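You operate a simulated robot arm through the tools that you are given. There is no shell and no other tool.

The job below is to be done with a simulated robot arm. You get a single attempt, and the scene is never put back.

TASK
Take the upper rod off the air and close its ports with the orange plugs.
Fine: red air valve shut first; blue and white air couplers into their holders; then the valve open again, the air gauge holding; leave the yellow and green ones in. Where these are worked on the way, their far stop is far enough and under half their travel is too little: red air valve.
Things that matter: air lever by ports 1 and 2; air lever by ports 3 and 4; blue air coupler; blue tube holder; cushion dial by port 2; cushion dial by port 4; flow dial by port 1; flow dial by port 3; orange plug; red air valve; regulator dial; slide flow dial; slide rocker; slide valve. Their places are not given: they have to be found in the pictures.

It is judged by the outcome, as a careful person would: the job done as asked, and still so three seconds after it is handed in. It fails if anything else is knocked over, pushed out of place, dropped, spilled or broken.

THE ROBOT
A 6-joint arm with a two-finger gripper, fixed in place. Base frame: the origin is at the foot of the arm, x ahead of it, y to its left, z up. Readings come in cm, degrees, newtons and seconds.
Its first joint turns from -166.0 to 166.0 degrees. Payload 2.45 kg.
The tool frame sits at the grasp point between the pads (the TCP): z along the fingers, y along the line on which they close. The tips reach 2 cm beyond it. The gripper opens to 14 cm. The gripper's body begins 16.8 cm behind the TCP.
Orientation is that of the tool frame in the base frame, as a unit quaternion [w, x, y, z]. With the fingers straight down and closing along the base's y, the tool's x points along the base's -x, its y along +y and its z along -z.

THE INTERFACE
- The arm moves only by the tool apply_moves. Its argument "steps" is a list of rows, each a list of 3 entries, a list of its own where there are three numbers: the closure in counts, from 0 (fully open) to 255 (shut), then the shift along the tool's x, y, z in cm, then the turn, a rotation vector about the tool's x, y, z in degrees. In form: [[grip, [dx, dy, dz], [ax, ay, az]], ...]. A call has 1 to 20 rows; each row is the pose to reach, as a shift and turn from the pose commanded when the call began, along the tool's axes at that moment. A row lasts 0.2 s, in which the tool goes at most 5 cm and 8.6 degrees; a call with a longer step from one row to the next is refused whole, and so is a gripper value outside its range. A pose out of reach is approached as far as the arm can. The call stops where the force on the tool passes 40 N (or 10 N more than at its start, if that is more) or the arm is blocked; 0.2 s more then pass. The fingers move at their own pace (about 4.5 cm/s each) and stop on an object; they squeeze with about 31 N. The grip force told is the motor's: it shows also when the fingers shut on nothing. Time passes only in rows, and 0.2 s behind the last, so rows that repeat a pose let the fingers close. It gives the time, the measured TCP pose, the force on the tool (base axes), the opening and the grip force at its end, in the units of the frame above (readings bear some noise), with the torque about the TCP (base axes, N m) and any sound that the robot's microphone picked up.
- Cameras (640 x 400 px; columns grow to the right, rows downward): "scene" is fixed at [4.96, 50.02, 165.4]; the picture's right is [-0.67, -0.74, 0.00], its down [-0.32, 0.29, -0.90] and it looks along [0.67, -0.61, -0.43] (base axes); focal length 360 px, centre (320, 200). "wrist" rides on the gripper at [7.8, 1.1, -20.9] in the tool frame; the picture's right is [-0.14, 0.99, 0.00], its down [-0.92, -0.13, -0.37] and it looks along [-0.37, -0.05, 0.93] (tool axes); focal length 280 px, centre (320, 200).
- capture(camera): a new picture of that camera. The clock stands still meanwhile.
- probe_pixels(camera, pixels): for up to 12 pixels [column, row] of the newest picture of that camera ("zoom" is the newest enlarged one), the place [x, y, z] in the base frame of the surface seen there, good to about 0.2 cm. The clock stands still meanwhile.
- inspect(camera, box): a new picture of the part [left, top, right, bottom] of that camera's present view, enlarged. The clock stands still meanwhile.
- close_job(): hands the job in; it is judged then, once.

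Open the gripper and draw the arm clear of the work before you hand the job in, unless the task says otherwise.

The tools are called after ">>>" as name(argument=value, ...) on one line, values as JSON. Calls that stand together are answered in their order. apply_moves: Moves the arm, as the interface text tells. Its arguments: {"type":"object","properties":{"steps":{"type":"array"}},"required":["steps"]} The other tools are called the same way: capture (camera) takes a picture; probe_pixels (camera, pixels) gives the place of the surface under pixels of a picture; inspect (camera, box) takes an enlarged picture of a part of a camera's view; close_job () hands the job in.

At the start:

```text
t: 0.0
tool_pos: [51.39, -23.73, 144.8]
tool_rot: [0.0, 0.0, 1.0, 0.0]
contact_force: [-0.5, 0.3, 0.4]
ft_torque: [-0.01, 0.03, 0.0]
opening: 13.97
grasp_force: 0.1
```

scene: 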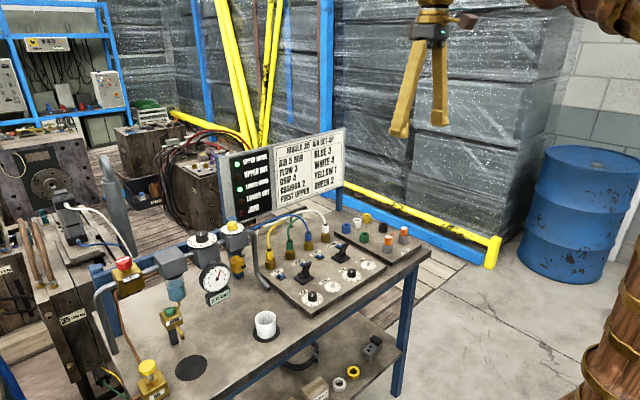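
wrist: 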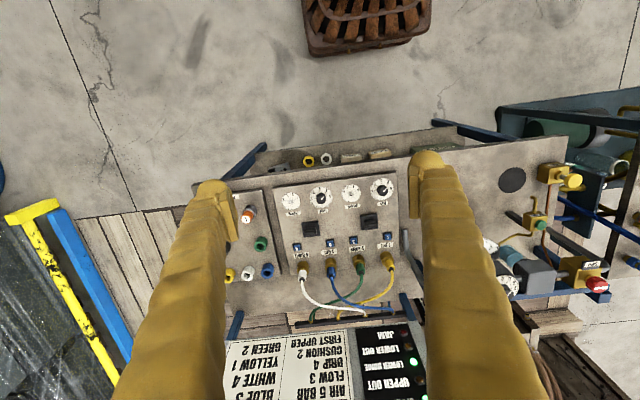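

The first pictures show the table with the panel in the centre. I'll take enlarged views to identify the parts.

>>> inspect(camera="scene", box=[220, 120, 440, 320])

>>> inspect(camera="scene", box=[90, 200, 300, 400])

>>> inspect(camera="wrist", box=[200, 150, 440, 320])

>>> inspect(camera="wrist", box=[440, 100, 640, 320])

```text
2.00 times, centred on (330, 220) of scene
```

zoom: 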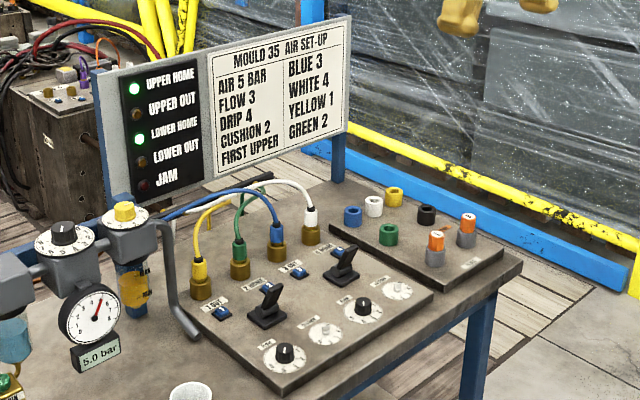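

```text
2.00 times, centred on (195, 300) of scene
```

zoom: 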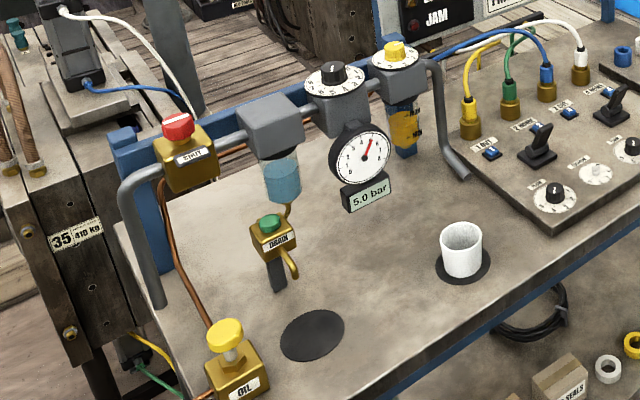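

```text
2.35 times, centred on (320, 235) of wrist
```

zoom: 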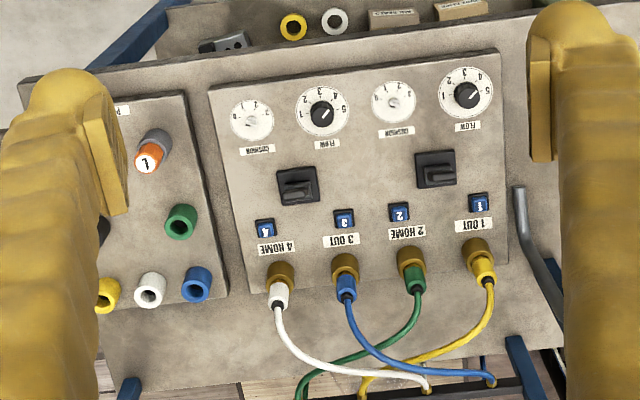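

```text
1.82 times, centred on (540, 210) of wrist
```

zoom: 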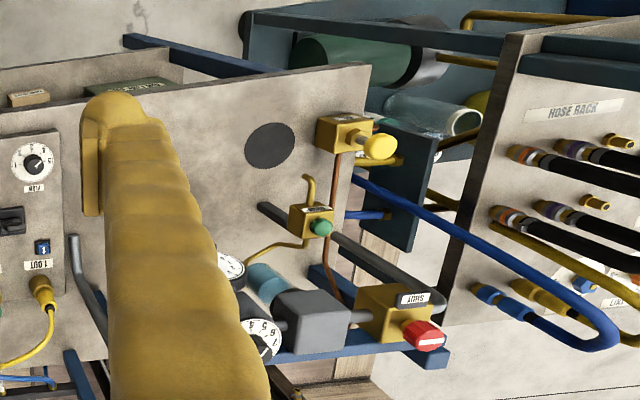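

The red valve is at about (123, 265) in the scene picture, with a "SHUT" label. I zoom in closely on it, on the couplers/holders and on the plugs.

>>> inspect(camera="scene", box=[95, 240, 175, 300])

>>> inspect(camera="scene", box=[330, 200, 430, 270])

>>> inspect(camera="scene", box=[250, 200, 350, 280])

>>> inspect(camera="wrist", box=[540, 230, 640, 310])

>>> inspect(camera="scene", box=[210, 130, 350, 220])

```text
6.67 times, centred on (135, 270) of scene
```

zoom: 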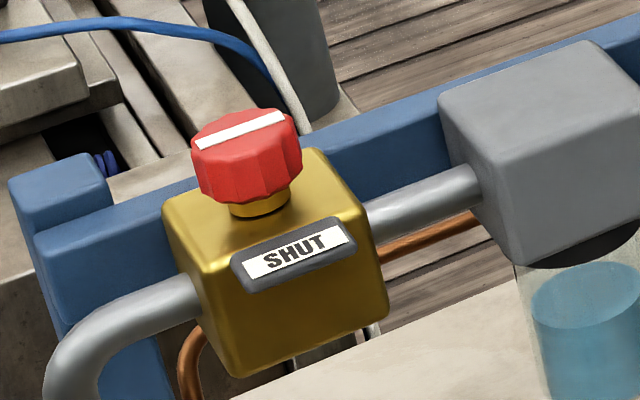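

```text
5.71 times, centred on (380, 235) of scene
```

zoom: 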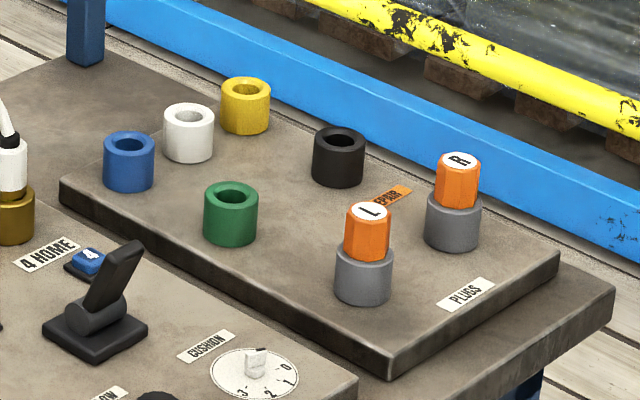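

```text
5.00 times, centred on (300, 240) of scene
```

zoom: 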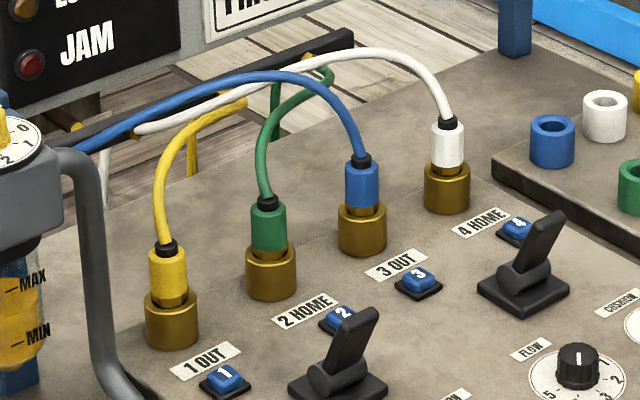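

```text
5.00 times, centred on (590, 270) of wrist
```

zoom: 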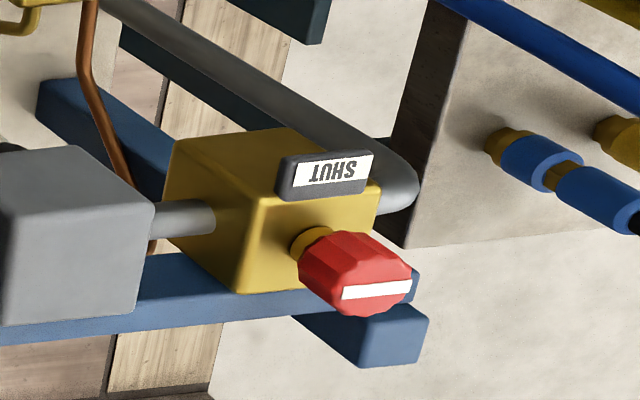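

```text
4.44 times, centred on (280, 175) of scene
```

zoom: 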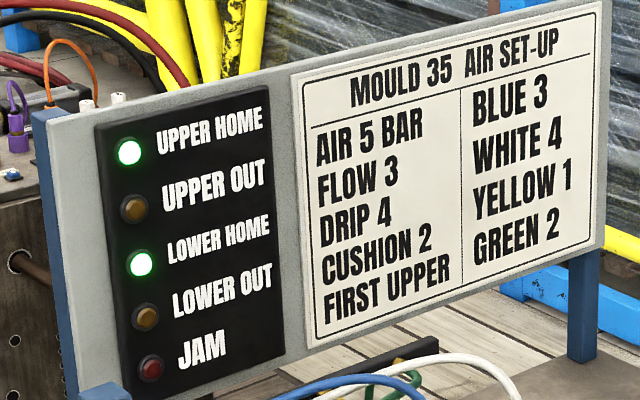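

Blue is in port 3 and white in port 4, and the two orange plugs (L, R) stand in grey stands next to the coloured holders. I take full pictures and probe the key points.

>>> capture(camera="scene")

>>> probe_pixels(camera="scene", pixels=[[124, 263], [125, 278], [325, 226], [307, 232], [325, 239], [308, 247], [347, 224], [357, 218], [388, 237], [403, 231], [388, 250], [402, 240]])

>>> inspect(camera="scene", box=[370, 215, 420, 265])

```text
taken
```

scene: 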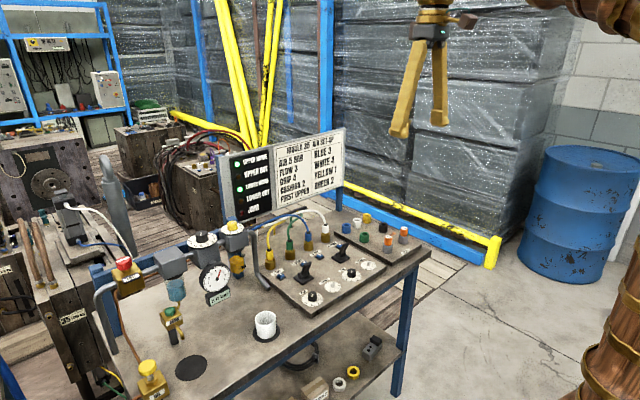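

```text
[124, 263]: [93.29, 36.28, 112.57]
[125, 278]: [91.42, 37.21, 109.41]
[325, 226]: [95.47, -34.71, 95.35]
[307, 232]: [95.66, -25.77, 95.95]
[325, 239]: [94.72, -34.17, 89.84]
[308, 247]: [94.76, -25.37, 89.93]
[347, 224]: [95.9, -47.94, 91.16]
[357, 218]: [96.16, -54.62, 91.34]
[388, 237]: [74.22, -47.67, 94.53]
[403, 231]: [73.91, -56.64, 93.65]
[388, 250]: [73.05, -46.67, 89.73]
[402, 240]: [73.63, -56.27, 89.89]
```

```text
8.00 times, centred on (395, 240) of scene
```

zoom: 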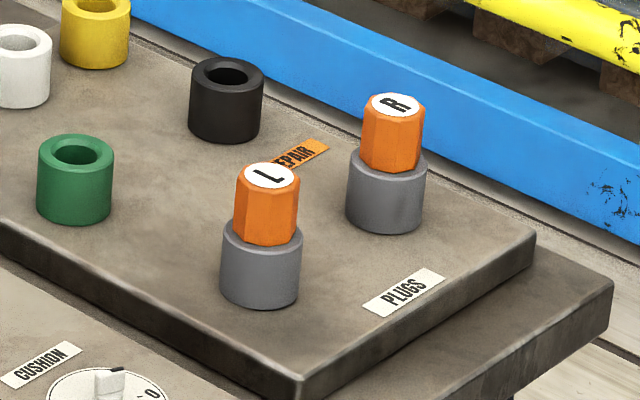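

I probe more points: board, tubes, levers, holders, gauge, and the deck surfaces, to get heights and obstacles.

>>> probe_pixels(camera="scene", pixels=[[343, 131], [340, 183], [222, 158], [245, 218], [312, 212], [290, 216], [300, 270], [334, 266], [340, 215], [364, 238], [383, 228], [215, 278]])

>>> probe_pixels(camera="scene", pixels=[[367, 216], [260, 300], [343, 251], [410, 255], [152, 255], [200, 240], [235, 228], [170, 262], [95, 275], [265, 320], [310, 248], [325, 211]])

>>> inspect(camera="scene", box=[190, 255, 240, 305])

```text
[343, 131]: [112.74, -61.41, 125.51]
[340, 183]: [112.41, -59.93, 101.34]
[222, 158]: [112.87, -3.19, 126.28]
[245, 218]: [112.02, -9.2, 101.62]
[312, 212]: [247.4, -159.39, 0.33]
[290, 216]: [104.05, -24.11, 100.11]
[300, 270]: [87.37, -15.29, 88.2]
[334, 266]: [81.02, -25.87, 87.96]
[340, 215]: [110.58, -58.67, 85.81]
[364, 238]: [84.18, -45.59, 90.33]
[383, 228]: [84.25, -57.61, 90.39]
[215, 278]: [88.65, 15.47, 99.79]
```

```text
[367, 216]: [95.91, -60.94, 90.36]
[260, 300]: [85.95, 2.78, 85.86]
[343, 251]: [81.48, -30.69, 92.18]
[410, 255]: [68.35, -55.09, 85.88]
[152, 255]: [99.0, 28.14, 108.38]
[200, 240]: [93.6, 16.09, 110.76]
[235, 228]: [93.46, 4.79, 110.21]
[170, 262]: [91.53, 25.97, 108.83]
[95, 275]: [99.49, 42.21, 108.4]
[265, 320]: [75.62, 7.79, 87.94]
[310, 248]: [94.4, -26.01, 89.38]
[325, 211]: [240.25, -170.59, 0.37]
```

```text
8.00 times, centred on (215, 280) of scene
```

zoom: 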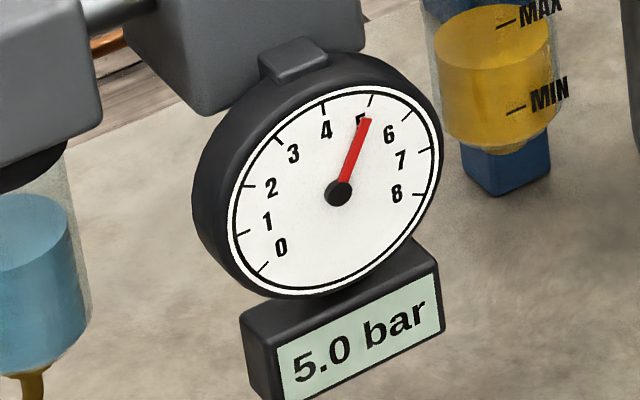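

The gauge shows 5.0 bar and the valve knob is at about (93, 36, 112), its white stripe along the pipe. I move the arm at height toward the valve for a closer look with the wrist camera.

>>> apply_moves(steps=[[0, [-2, 4.2, 0.3], [0, 0, 0]], [0, [-4, 8.4, 0.6], [0, 0, 0]], [0, [-6, 12.6, 0.9], [0, 0, 0]], [0, [-8, 16.8, 1.2], [0, 0, 0]], [0, [-10, 21, 1.5], [0, 0, 0]], [0, [-12, 25.2, 1.8], [0, 0, 0]], [0, [-14, 29.4, 2.1], [0, 0, 0]], [0, [-16, 33.6, 2.4], [0, 0, 0]], [0, [-18, 37.8, 2.7], [0, 0, 0]], [0, [-20, 42, 3], [0, 0, 0]], [0, [-22, 46.2, 3.3], [0, 0, 0]], [0, [-24, 50.4, 3.6], [0, 0, 0]], [0, [-26, 54.6, 3.9], [0, 0, 0]], [0, [-28, 58.8, 4.2], [0, 0, 0]], [0, [-28.6, 59.7, 4.8], [0, 0, 0]]])

>>> capture(camera="wrist")

>>> capture(camera="scene")

```text
t: 3.2
tool_pos: [79.71, 35.86, 140.08]
tool_rot: [0.0, 0.0, 1.0, 0.0]
contact_force: [-0.2, 0.2, -0.1]
ft_torque: [0.01, -0.07, 0.04]
opening: 13.98
grasp_force: 0.1
```

```text
taken
```

wrist: 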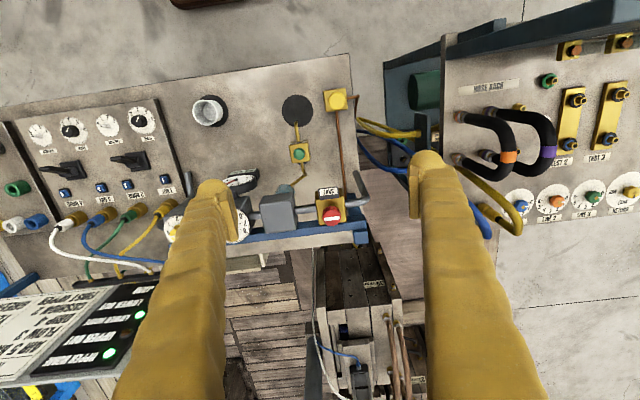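

```text
taken
```

scene: 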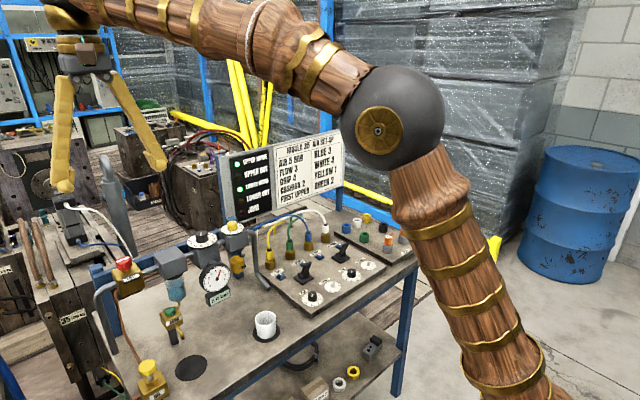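

The valve shows at (332, 210) in the wrist picture. I zoom in and probe it.

>>> inspect(camera="wrist", box=[290, 170, 380, 240])

>>> probe_pixels(camera="wrist", pixels=[[332, 212], [332, 217], [328, 190], [322, 205], [345, 205], [353, 215], [280, 208], [360, 185]])

```text
5.71 times, centred on (335, 205) of wrist
```

zoom: 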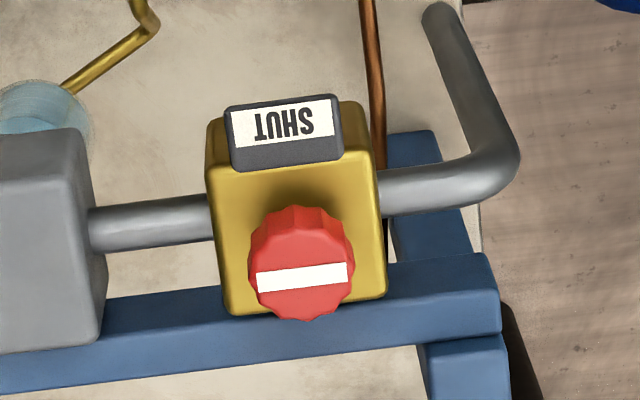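

```text
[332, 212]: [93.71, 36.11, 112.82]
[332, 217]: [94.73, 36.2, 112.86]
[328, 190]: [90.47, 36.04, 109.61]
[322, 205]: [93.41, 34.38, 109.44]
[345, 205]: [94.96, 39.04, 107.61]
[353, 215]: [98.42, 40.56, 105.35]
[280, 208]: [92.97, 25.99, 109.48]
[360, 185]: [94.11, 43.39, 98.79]
```

The stripe lies along the pipe. I probe the knob's edges in the zoom picture to find its exact axis and width.

>>> probe_pixels(camera="zoom", pixels=[[302, 278], [252, 284], [351, 270], [304, 318], [300, 242], [300, 225], [300, 210], [260, 240], [345, 240], [262, 278], [346, 271], [235, 220]])

```text
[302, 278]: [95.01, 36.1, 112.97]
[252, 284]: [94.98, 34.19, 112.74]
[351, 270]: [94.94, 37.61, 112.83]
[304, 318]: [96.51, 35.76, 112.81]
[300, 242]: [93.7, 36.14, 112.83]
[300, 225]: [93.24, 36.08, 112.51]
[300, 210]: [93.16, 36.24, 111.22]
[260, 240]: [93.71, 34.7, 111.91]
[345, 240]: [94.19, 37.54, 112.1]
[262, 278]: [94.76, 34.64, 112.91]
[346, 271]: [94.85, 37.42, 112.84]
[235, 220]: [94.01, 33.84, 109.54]
```

The knob's centre is about (94.95, 36.0), 3.5 cm wide, top at z≈112.85. I move above it, pre-turned −45° about the tool axis, gripper part-closed to about 7 cm, to check reach.

>>> apply_moves(steps=[[127, [-3, 0, 3], [0, 0, -8]], [127, [-6, 0, 6], [0, 0, -16]], [127, [-9, 0, 9], [0, 0, -24]], [127, [-12, 0, 12], [0, 0, -32]], [127, [-14, 0, 15], [0, 0, -40]], [127, [-14.96, 0, 18], [0, 0, -45]], [127, [-14.96, 0, 20], [0, 0, -45]], [127, [-14.96, 0, 20], [0, 0, -45]]])

>>> capture(camera="wrist")

>>> capture(camera="scene")

```text
t: 5.0
tool_pos: [95.03, 35.76, 120.0]
tool_rot: [0.0, -0.382, 0.924, 0.0]
contact_force: [0.1, -0.4, 0.4]
ft_torque: [0.01, 0.0, 0.03]
opening: 7.04
grasp_force: 0.1
```

```text
taken
```

wrist: 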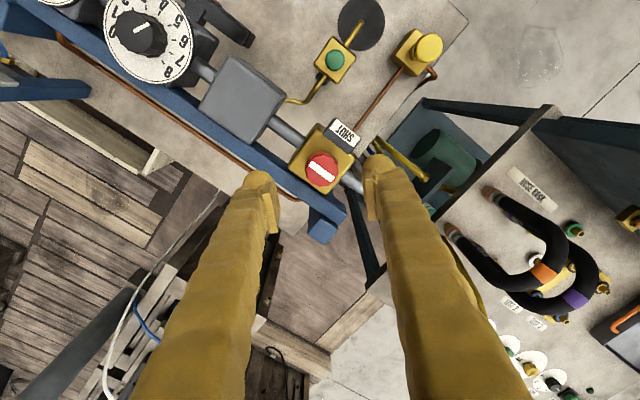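

```text
taken
```

scene: 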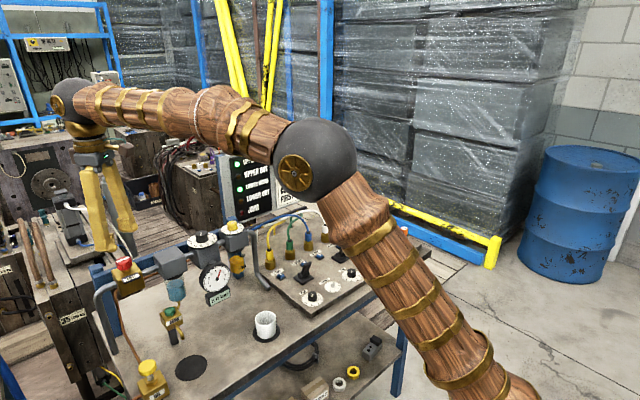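

Reach is fine with the tool vertical. I descend so the tips come to about z=110.3 around the knob, then close.

>>> apply_moves(steps=[[127, [-0.1, 0.1, 3], [0, 0, 0]], [127, [-0.1, 0.1, 6], [0, 0, 0]], [127, [-0.1, 0.1, 7.7], [0, 0, 0]], [127, [-0.1, 0.1, 7.7], [0, 0, 0]]])

>>> inspect(camera="scene", box=[75, 220, 185, 310])

>>> inspect(camera="wrist", box=[240, 80, 440, 240])

```text
t: 6.0
tool_pos: [95.12, 35.95, 112.26]
tool_rot: [0.0, -0.382, 0.924, 0.0]
contact_force: [-1.0, 0.9, -0.1]
ft_torque: [-0.02, -0.01, -0.04]
opening: 7.06
grasp_force: 0.1
```

```text
4.44 times, centred on (130, 265) of scene
```

zoom: 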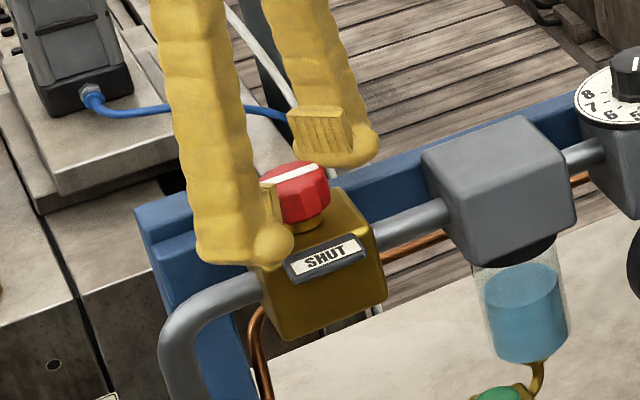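

```text
2.50 times, centred on (340, 160) of wrist
```

zoom: 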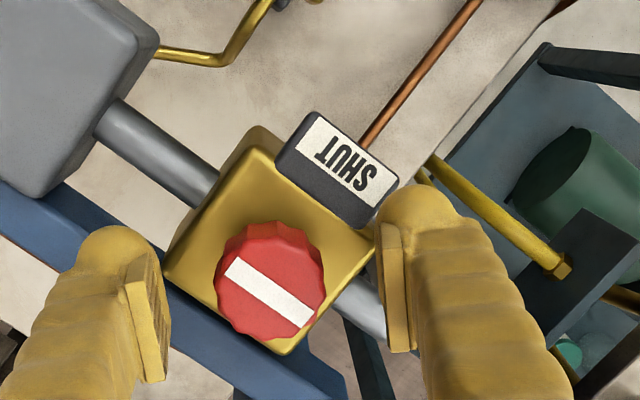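

The knob sits between the pads. I close the grip on it.

>>> apply_moves(steps=[[255, [0, 0, 0], [0, 0, 0]], [255, [0, 0, 0], [0, 0, 0]], [255, [0, 0, 0], [0, 0, 0]], [255, [0, 0, 0], [0, 0, 0]]])

>>> inspect(camera="scene", box=[75, 220, 185, 310])

```text
t: 7.0
tool_pos: [94.97, 35.96, 112.38]
tool_rot: [0.0, -0.383, 0.924, 0.0]
contact_force: [-1.6, 0.3, -1.2]
ft_torque: [0.04, -0.02, 0.01]
opening: 3.32
grasp_force: 40.5
```

```text
4.44 times, centred on (130, 265) of scene
```

zoom: 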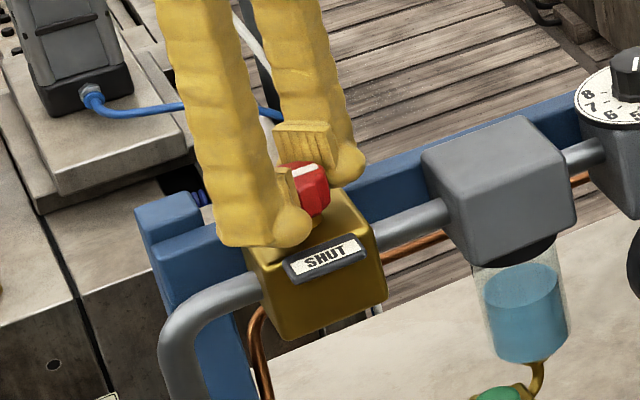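

The knob is gripped (3.3 cm). I try a small clockwise turn (+24° about tool z) and watch the torque.

>>> apply_moves(steps=[[255, [0, 0, 0], [0, 0, 6]], [255, [0, 0, 0], [0, 0, 12]], [255, [0, 0, 0], [0, 0, 18]], [255, [0, 0, 0], [0, 0, 24]]])

>>> inspect(camera="scene", box=[75, 220, 185, 310])

>>> inspect(camera="wrist", box=[240, 80, 440, 240])

```text
t: 8.0
tool_pos: [95.05, 36.08, 112.38]
tool_rot: [-0.001, -0.182, 0.983, 0.0]
contact_force: [11.7, -4.4, -0.6]
ft_torque: [0.01, -0.29, 0.02]
opening: 3.32
grasp_force: 45.0
```

```text
4.44 times, centred on (130, 265) of scene
```

zoom: 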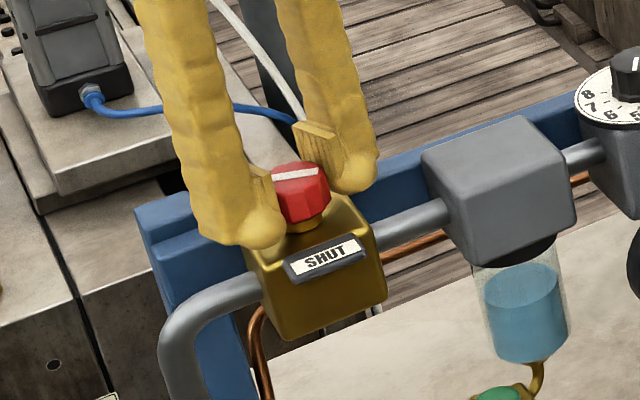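

```text
2.50 times, centred on (340, 160) of wrist
```

zoom: 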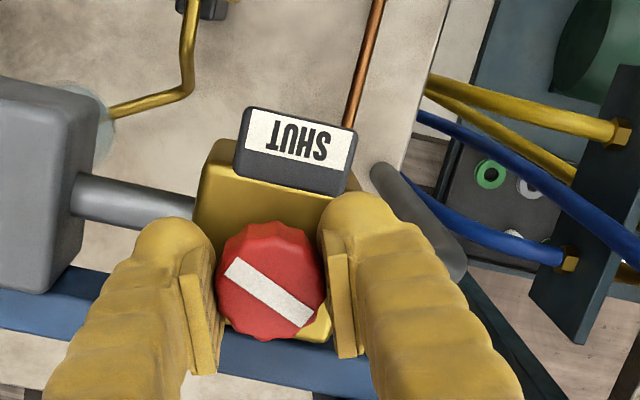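

The knob turns freely with the grip (stripe moved about 24°). I continue clockwise to a total of 90°.

>>> apply_moves(steps=[[255, [0, 0, 0], [0, 0, 7]], [255, [0, 0, 0], [0, 0, 14]], [255, [0, 0, 0], [0, 0, 21]], [255, [0, 0, 0], [0, 0, 28]], [255, [0, 0, 0], [0, 0, 35]], [255, [0, 0, 0], [0, 0, 42]], [255, [0, 0, 0], [0, 0, 49]], [255, [0, 0, 0], [0, 0, 56]], [255, [0, 0, 0], [0, 0, 63]], [255, [0, 0, 0], [0, 0, 66]]])

>>> inspect(camera="scene", box=[75, 220, 185, 310])

>>> inspect(camera="scene", box=[190, 255, 240, 305])

>>> capture(camera="wrist")

```text
t: 10.2
tool_pos: [94.9, 36.16, 112.36]
tool_rot: [0.0, 0.383, 0.924, 0.0]
contact_force: [29.1, 1.3, -7.6]
ft_torque: [0.03, -0.31, -0.01]
opening: 3.32
grasp_force: 45.3
```

```text
4.44 times, centred on (130, 265) of scene
```

zoom: 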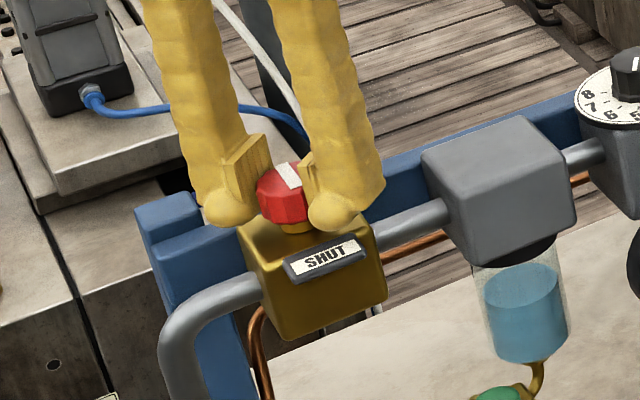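

```text
8.00 times, centred on (215, 280) of scene
```

zoom: 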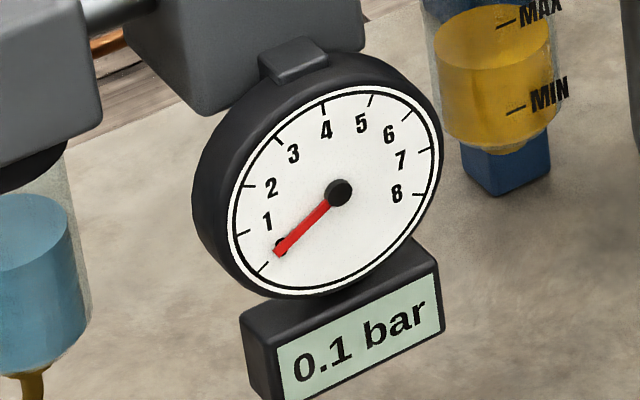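

```text
taken
```

wrist: 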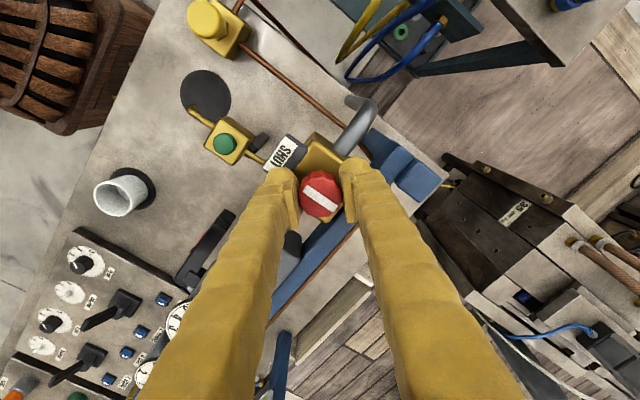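

Gauge reads 0.1 bar and falling: the valve is shut (stripe across the pipe). I release the knob and rise.

>>> apply_moves(steps=[[127, [0, 0, 0], [0, 0, 0]], [127, [0, 0, 0], [0, 0, 0]], [127, [0, 0, 0], [0, 0, 0]], [127, [0, 0, -4], [0, 0, 0]], [127, [0, 0, -8], [0, 0, 0]], [127, [0, 0, -12], [0, 0, -8]], [127, [0, 0, -17], [0, 0, -16]], [127, [0, 0, -21], [0, 0, -24]], [127, [0, 0, -25], [0, 0, -32]], [127, [0, 0, -28], [0, 0, -40]], [127, [0, 0, -28], [0, 0, -45]], [127, [0, 0, -28], [0, 0, -45]]])

>>> capture(camera="scene")

>>> inspect(camera="scene", box=[75, 220, 185, 310])

>>> inspect(camera="scene", box=[190, 255, 240, 305])

```text
t: 12.8
tool_pos: [93.08, 35.58, 138.88]
tool_rot: [0.002, -0.001, 1.0, 0.001]
contact_force: [0.3, -0.3, 0.1]
ft_torque: [-0.01, -0.02, -0.01]
opening: 7.03
grasp_force: 0.0
out of reach, approached as far as the arm can: row 9, 10, 11, 12
```

```text
taken
```

scene: 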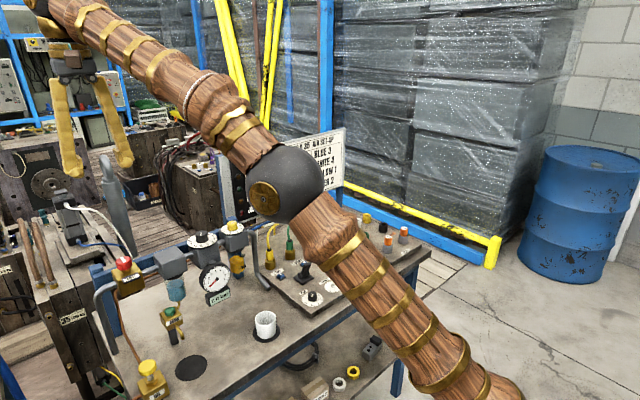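

```text
4.44 times, centred on (130, 265) of scene
```

zoom: 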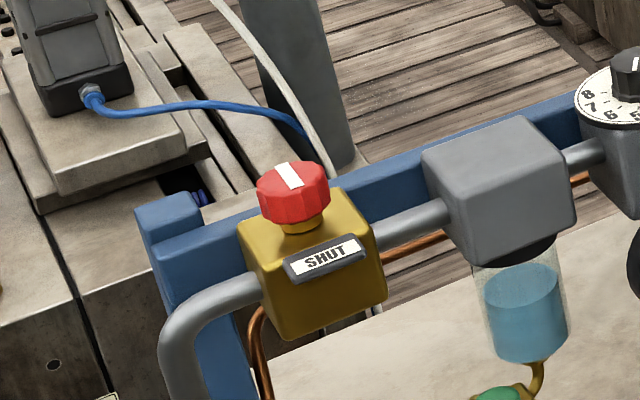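

```text
8.00 times, centred on (215, 280) of scene
```

zoom: 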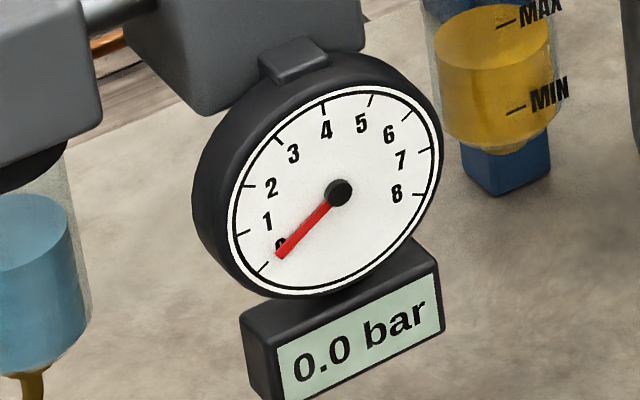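

Gauge shows 0.0 bar with the stripe across: valve shut. Now I swing back over the panel to look at the ports, holders and plugs with the wrist camera.

>>> apply_moves(steps=[[127, [2, 0, 2], [0, 0, 0]], [127, [5, -3, 4], [0, 0, 0]], [127, [8, -6.5, 5], [0, 0, 0]], [127, [10, -10.5, 6], [0, 0, 0]], [127, [12, -15, 7], [0, 0, 0]], [127, [14, -19.5, 8], [0, 0, 0]], [127, [15, -24, 9], [0, 0, 0]], [127, [15, -28.8, 9], [0, 0, 0]], [127, [15, -33.6, 9], [0, 0, 0]], [127, [15, -38.4, 9], [0, 0, 0]], [127, [15, -43.2, 9], [0, 0, 0]], [127, [15, -48, 9], [0, 0, 0]], [127, [15, -52.8, 9], [0, 0, 0]], [127, [15, -57.6, 9], [0, 0, 0]], [127, [15, -62.4, 9], [0, 0, 0]], [127, [15, -67.2, 9], [0, 0, 0]], [127, [15, -71, 9], [0, 0, 0]], [127, [15, -71, 9], [0, 0, 0]]])

>>> capture(camera="wrist")

>>> capture(camera="scene")

```text
refused: row 5 steps farther than a row can; nothing moved
```

```text
taken
```

wrist: 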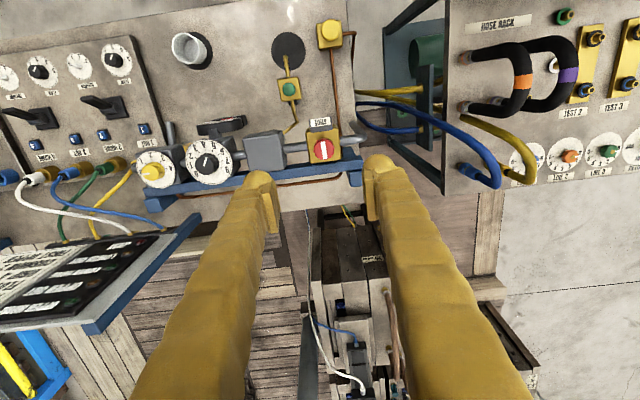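

```text
taken
```

scene: 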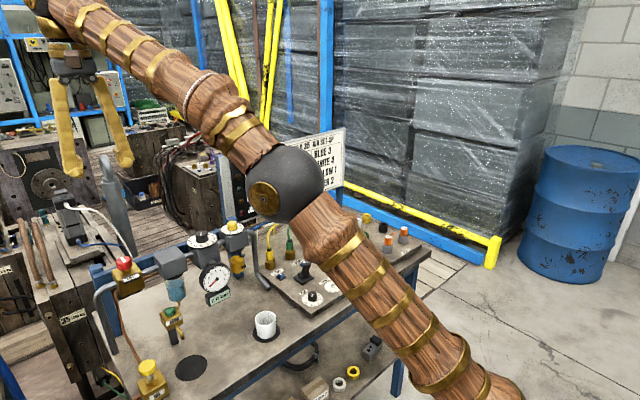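

The call was refused for a step just over 5 cm; nothing moved. I repeat it with smaller steps.

>>> apply_moves(steps=[[127, [2, 0, 2], [0, 0, 0]], [127, [4.5, -3, 4], [0, 0, 0]], [127, [7, -7, 5], [0, 0, 0]], [127, [9, -11, 6], [0, 0, 0]], [127, [11, -15, 7], [0, 0, 0]], [127, [13, -19, 8], [0, 0, 0]], [127, [15, -23, 9], [0, 0, 0]], [127, [15, -27.8, 9], [0, 0, 0]], [127, [15, -32.6, 9], [0, 0, 0]], [127, [15, -37.4, 9], [0, 0, 0]], [127, [15, -42.2, 9], [0, 0, 0]], [127, [15, -47, 9], [0, 0, 0]], [127, [15, -51.8, 9], [0, 0, 0]], [127, [15, -56.6, 9], [0, 0, 0]], [127, [15, -61.4, 9], [0, 0, 0]], [127, [15, -66.2, 9], [0, 0, 0]], [127, [15, -71, 9], [0, 0, 0]], [127, [15, -71, 9], [0, 0, 0]]])

>>> capture(camera="wrist")

>>> capture(camera="scene")

```text
t: 16.6
tool_pos: [78.38, -35.9, 129.49]
tool_rot: [0.0, -0.001, 1.0, 0.001]
contact_force: [-0.4, 0.0, 1.6]
ft_torque: [-0.01, 0.0, 0.02]
opening: 7.03
grasp_force: 0.1
```

```text
taken
```

wrist: 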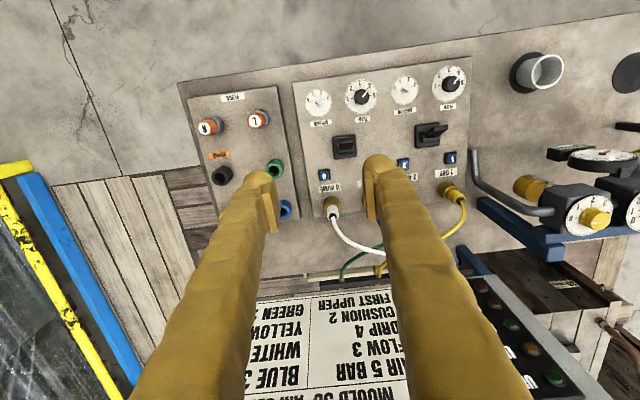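

```text
taken
```

scene: 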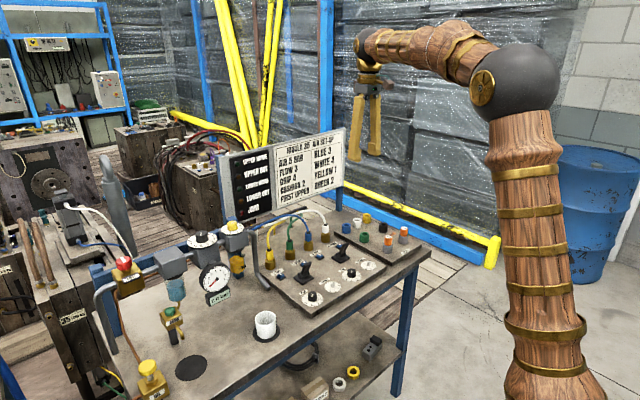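

Lamps are off with the air shut. The fingers hide the ports, so I shift 10 cm outward and open wide to see the ports and holders between/above the fingers.

>>> apply_moves(steps=[[0, [-4, -2, 0], [0, 0, 0]], [0, [-8, -4, 0], [0, 0, 0]], [0, [-12, -6, 0], [0, 0, 0]], [0, [-12, -6, 0], [0, 0, 0]], [0, [-12, -6, 0], [0, 0, 0]]])

>>> capture(camera="wrist")

>>> inspect(camera="wrist", box=[180, 60, 420, 210])

```text
t: 17.8
tool_pos: [90.35, -41.43, 129.64]
tool_rot: [0.0, 0.001, 1.0, 0.001]
contact_force: [0.4, 0.3, -0.1]
ft_torque: [0.04, -0.01, 0.02]
opening: 14.0
grasp_force: 0.0
```

```text
taken
```

wrist: 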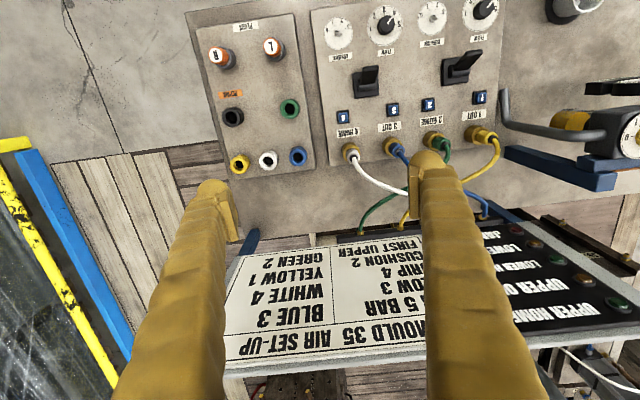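

```text
2.67 times, centred on (300, 135) of wrist
```

zoom: 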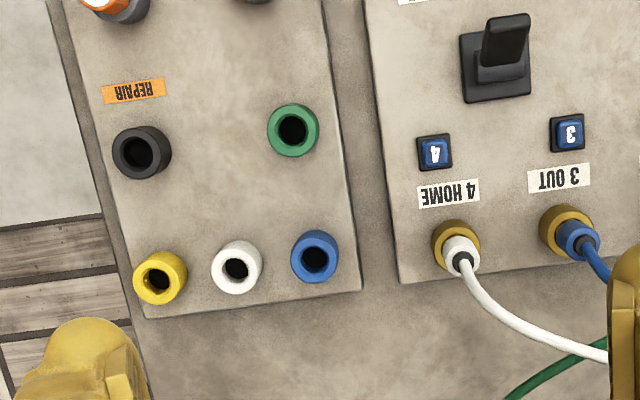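

Now the holders (blue (298,156), white (267,160)) and the ports are clearly visible. I zoom on each group and probe.

>>> inspect(camera="wrist", box=[225, 130, 325, 190])

>>> probe_pixels(camera="zoom", pixels=[[464, 175], [512, 170], [418, 175], [465, 125], [465, 215], [270, 190], [317, 185], [222, 195], [270, 140], [272, 230], [466, 160], [270, 180]])

>>> inspect(camera="wrist", box=[330, 120, 430, 180])

```text
6.40 times, centred on (275, 160) of wrist
```

zoom: 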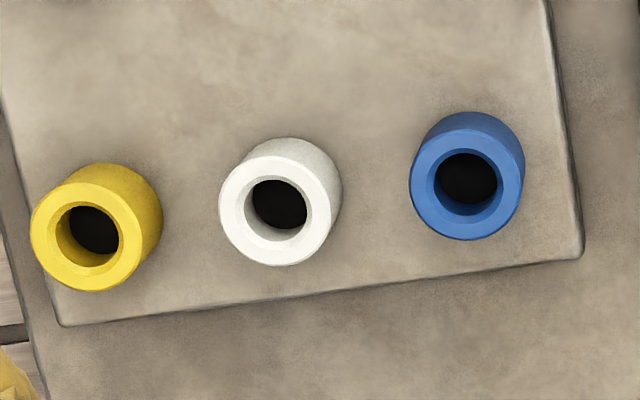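

```text
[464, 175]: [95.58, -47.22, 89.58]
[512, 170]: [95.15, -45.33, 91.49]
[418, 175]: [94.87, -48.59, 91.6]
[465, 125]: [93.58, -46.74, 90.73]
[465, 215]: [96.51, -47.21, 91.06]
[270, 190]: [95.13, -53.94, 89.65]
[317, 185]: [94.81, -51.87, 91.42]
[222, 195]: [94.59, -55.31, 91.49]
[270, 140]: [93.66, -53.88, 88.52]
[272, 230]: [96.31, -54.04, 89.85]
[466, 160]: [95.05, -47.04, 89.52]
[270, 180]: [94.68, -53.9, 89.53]
```

```text
6.40 times, centred on (380, 150) of wrist
```

zoom: 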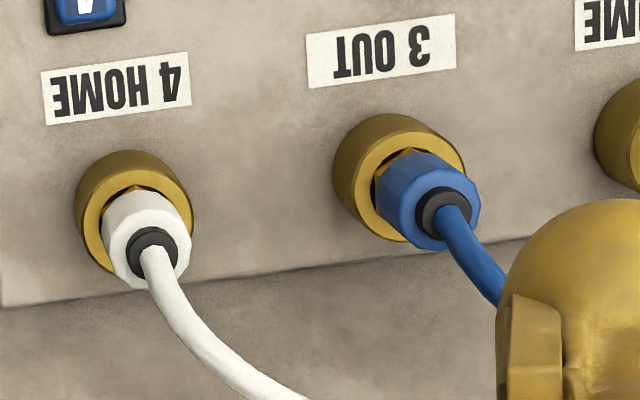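

I probe the coupler and port-collar points in this newest zoom.

>>> probe_pixels(camera="zoom", pixels=[[155, 240], [120, 230], [183, 240], [140, 205], [90, 215], [185, 200], [128, 163], [445, 205], [410, 200], [473, 205], [428, 170], [352, 190]])

>>> inspect(camera="wrist", box=[335, 130, 385, 170])

>>> inspect(camera="scene", box=[295, 200, 345, 240])

```text
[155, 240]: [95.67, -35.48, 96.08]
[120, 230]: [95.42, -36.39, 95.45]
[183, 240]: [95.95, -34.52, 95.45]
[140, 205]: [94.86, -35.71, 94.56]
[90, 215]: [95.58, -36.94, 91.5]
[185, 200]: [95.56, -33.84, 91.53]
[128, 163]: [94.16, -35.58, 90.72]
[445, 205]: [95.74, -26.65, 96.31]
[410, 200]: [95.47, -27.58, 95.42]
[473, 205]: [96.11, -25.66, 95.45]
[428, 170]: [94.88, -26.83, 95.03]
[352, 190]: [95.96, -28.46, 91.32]
```

```text
10.00 times, centred on (360, 150) of wrist
```

zoom: 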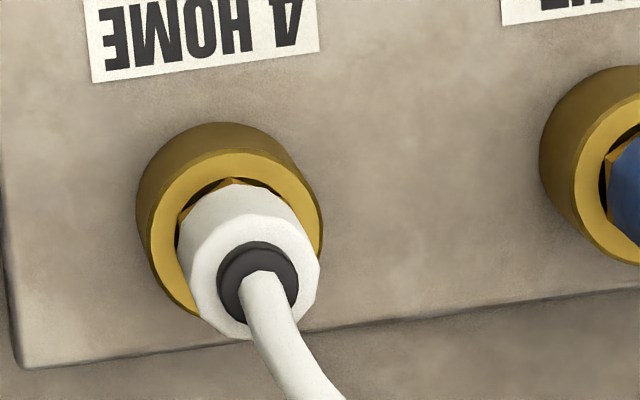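

```text
10.00 times, centred on (320, 220) of scene
```

zoom: 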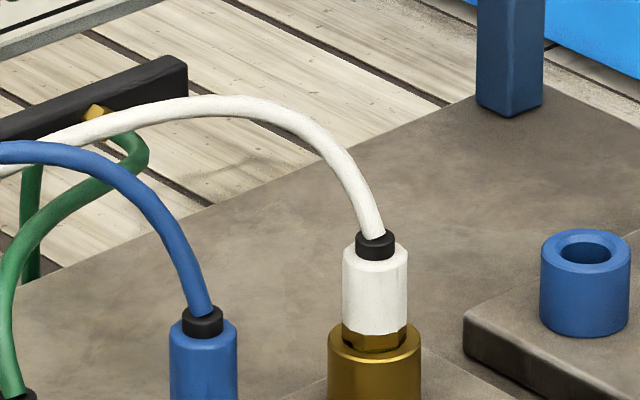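

The couplers' sleeves run z≈92.3–95.4, tubes leaving from the top toward the back rail. I probe along the tubes and rail to know their path.

>>> capture(camera="scene")

>>> inspect(camera="scene", box=[235, 195, 345, 255])

>>> inspect(camera="wrist", box=[330, 130, 520, 250])

```text
taken
```

scene: 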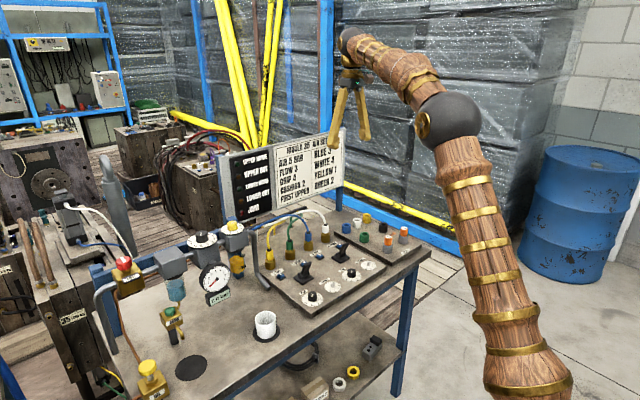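

```text
5.82 times, centred on (290, 225) of scene
```

zoom: 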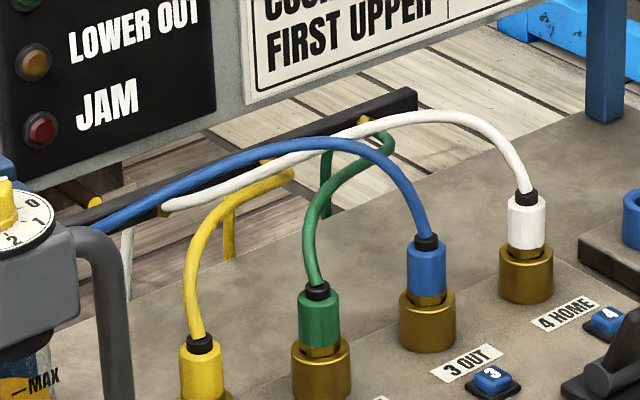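

```text
3.33 times, centred on (425, 190) of wrist
```

zoom: 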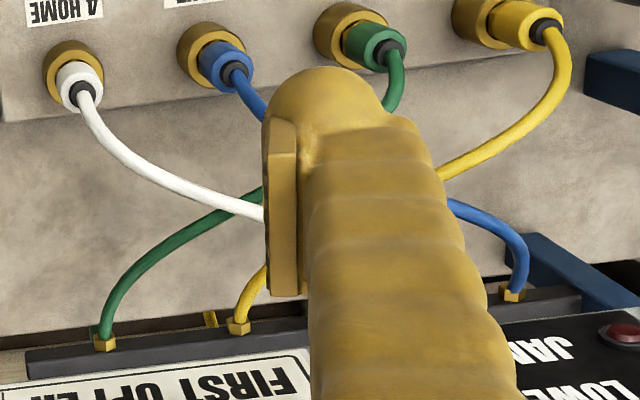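

I probe the tube points and the rail in this zoom.

>>> probe_pixels(camera="zoom", pixels=[[83, 97], [100, 130], [140, 170], [190, 195], [250, 213], [240, 82], [262, 112], [465, 208], [510, 240], [513, 295], [103, 343], [150, 350]])

>>> probe_pixels(camera="scene", pixels=[[324, 227], [320, 220], [310, 215], [300, 216], [288, 222], [275, 229], [308, 235], [304, 226], [297, 220], [283, 219], [268, 225], [258, 230]])

```text
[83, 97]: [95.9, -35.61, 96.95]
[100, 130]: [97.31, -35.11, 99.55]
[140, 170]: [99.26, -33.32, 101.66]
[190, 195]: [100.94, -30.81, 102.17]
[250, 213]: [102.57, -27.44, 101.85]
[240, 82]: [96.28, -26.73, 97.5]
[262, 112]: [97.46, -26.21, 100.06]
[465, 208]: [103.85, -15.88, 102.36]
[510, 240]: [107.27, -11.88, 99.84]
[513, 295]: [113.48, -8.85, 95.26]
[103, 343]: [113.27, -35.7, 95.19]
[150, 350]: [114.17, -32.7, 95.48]
```

```text
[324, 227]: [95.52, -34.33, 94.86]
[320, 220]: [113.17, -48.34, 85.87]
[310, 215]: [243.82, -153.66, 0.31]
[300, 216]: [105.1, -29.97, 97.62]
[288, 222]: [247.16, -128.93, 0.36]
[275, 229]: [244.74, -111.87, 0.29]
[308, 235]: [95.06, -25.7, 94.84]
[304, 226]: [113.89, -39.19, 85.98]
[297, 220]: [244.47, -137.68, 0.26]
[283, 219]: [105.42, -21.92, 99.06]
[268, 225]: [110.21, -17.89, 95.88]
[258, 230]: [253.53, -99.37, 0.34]
```

The white tube rises, leaning to +x, then bends to +y, so closing along y with the hand tilted back toward the base keeps the fingers clear. I move above the white coupler (95.65, −35.4) with a 25° tilt and a 5.5 cm opening.

>>> apply_moves(steps=[[155, [-1, 1.2, 4], [0, -5, 0]], [155, [-2, 2.4, 8], [0, -10, 0]], [155, [-3, 3.6, 12], [0, -15, 0]], [155, [-4, 4.8, 16], [0, -20, 0]], [155, [-5.4, 6.1, 20], [0, -25, 0]], [155, [-5.4, 6.1, 20], [0, -25, 0]], [155, [-5.4, 6.1, 20], [0, -25, 0]]])

>>> capture(camera="wrist")

>>> inspect(camera="scene", box=[260, 150, 390, 250])

```text
t: 19.4
tool_pos: [95.8, -35.28, 109.99]
tool_rot: [0.216, 0.0, 0.976, 0.001]
contact_force: [-0.4, -0.1, 0.1]
ft_torque: [0.01, 0.0, 0.0]
opening: 5.48
grasp_force: 0.0
```

```text
taken
```

wrist: 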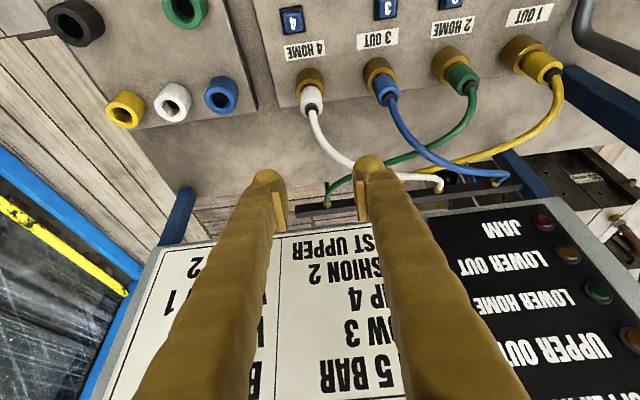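

```text
4.00 times, centred on (325, 200) of scene
```

zoom: 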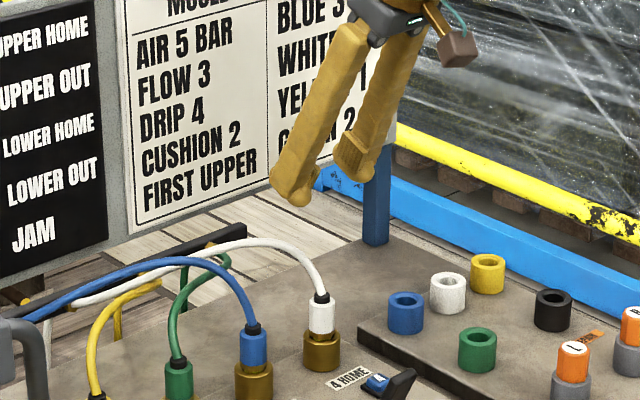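

Tilt is set and all couplers are visible at the top of the wrist picture. I zoom on the white and blue couplers and probe for exact centres.

>>> inspect(camera="wrist", box=[280, 60, 410, 140])

>>> inspect(camera="wrist", box=[285, 60, 345, 120])

```text
4.92 times, centred on (345, 100) of wrist
```

zoom: 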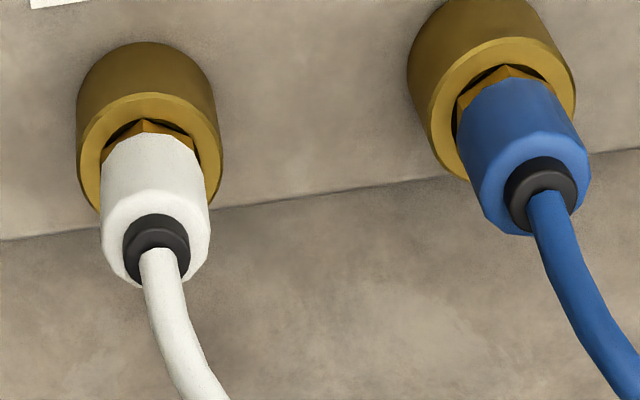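

```text
6.67 times, centred on (315, 90) of wrist
```

zoom: 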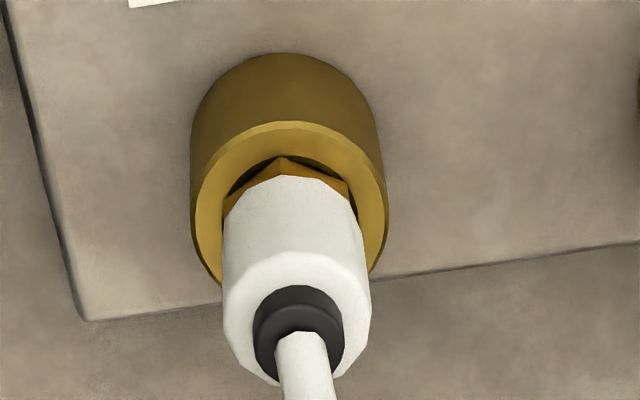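

I probe the white sleeve's edges and the collar in this zoom.

>>> probe_pixels(camera="zoom", pixels=[[230, 310], [366, 305], [297, 258], [275, 372], [292, 215], [292, 185], [230, 250], [362, 250], [200, 200], [382, 210], [290, 128], [335, 372]])

```text
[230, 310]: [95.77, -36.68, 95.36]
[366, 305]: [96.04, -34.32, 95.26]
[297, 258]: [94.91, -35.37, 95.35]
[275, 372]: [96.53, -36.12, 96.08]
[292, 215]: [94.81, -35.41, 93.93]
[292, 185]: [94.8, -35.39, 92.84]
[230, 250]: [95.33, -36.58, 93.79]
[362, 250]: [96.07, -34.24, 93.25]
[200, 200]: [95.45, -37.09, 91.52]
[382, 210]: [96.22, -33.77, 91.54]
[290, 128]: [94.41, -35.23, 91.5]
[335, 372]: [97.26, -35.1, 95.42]
```

White coupler axis is about (96.0, −35.45), sleeve z 92.8–95.4. I descend halfway straight down (base z) first and check the clearance to the tube.

>>> apply_moves(steps=[[155, [1.72, -0.17, 4.16], [0, 0, 0]], [155, [3.62, -0.17, 8.24], [0, 0, 0]], [155, [3.62, -0.17, 8.24], [0, 0, 0]]])

>>> capture(camera="wrist")

>>> inspect(camera="scene", box=[270, 170, 370, 250])

```text
t: 20.2
tool_pos: [95.58, -35.76, 100.7]
tool_rot: [0.216, 0.0, 0.976, 0.0]
contact_force: [-0.4, 0.3, 0.5]
ft_torque: [0.01, 0.0, -0.02]
opening: 5.48
grasp_force: 0.1
```

```text
taken
```

wrist: 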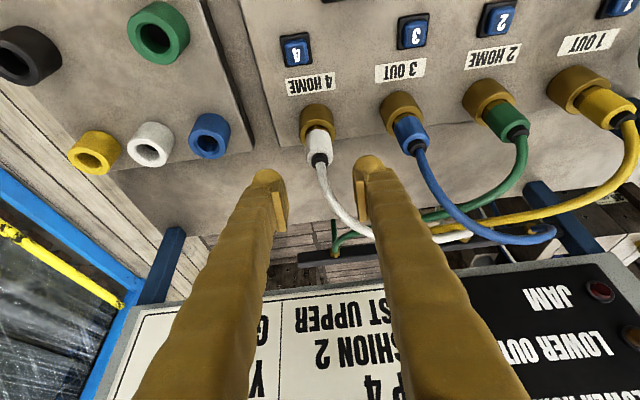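

```text
5.00 times, centred on (320, 210) of scene
```

zoom: 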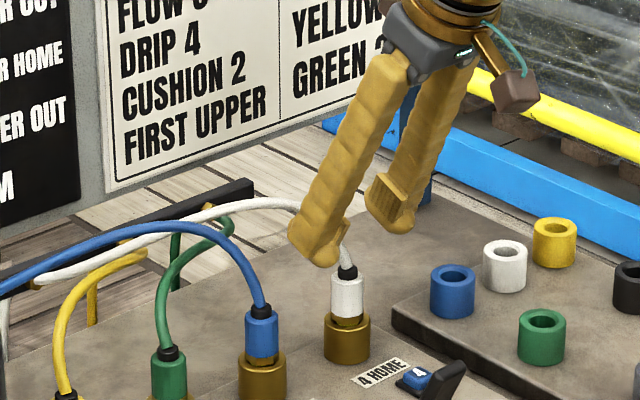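

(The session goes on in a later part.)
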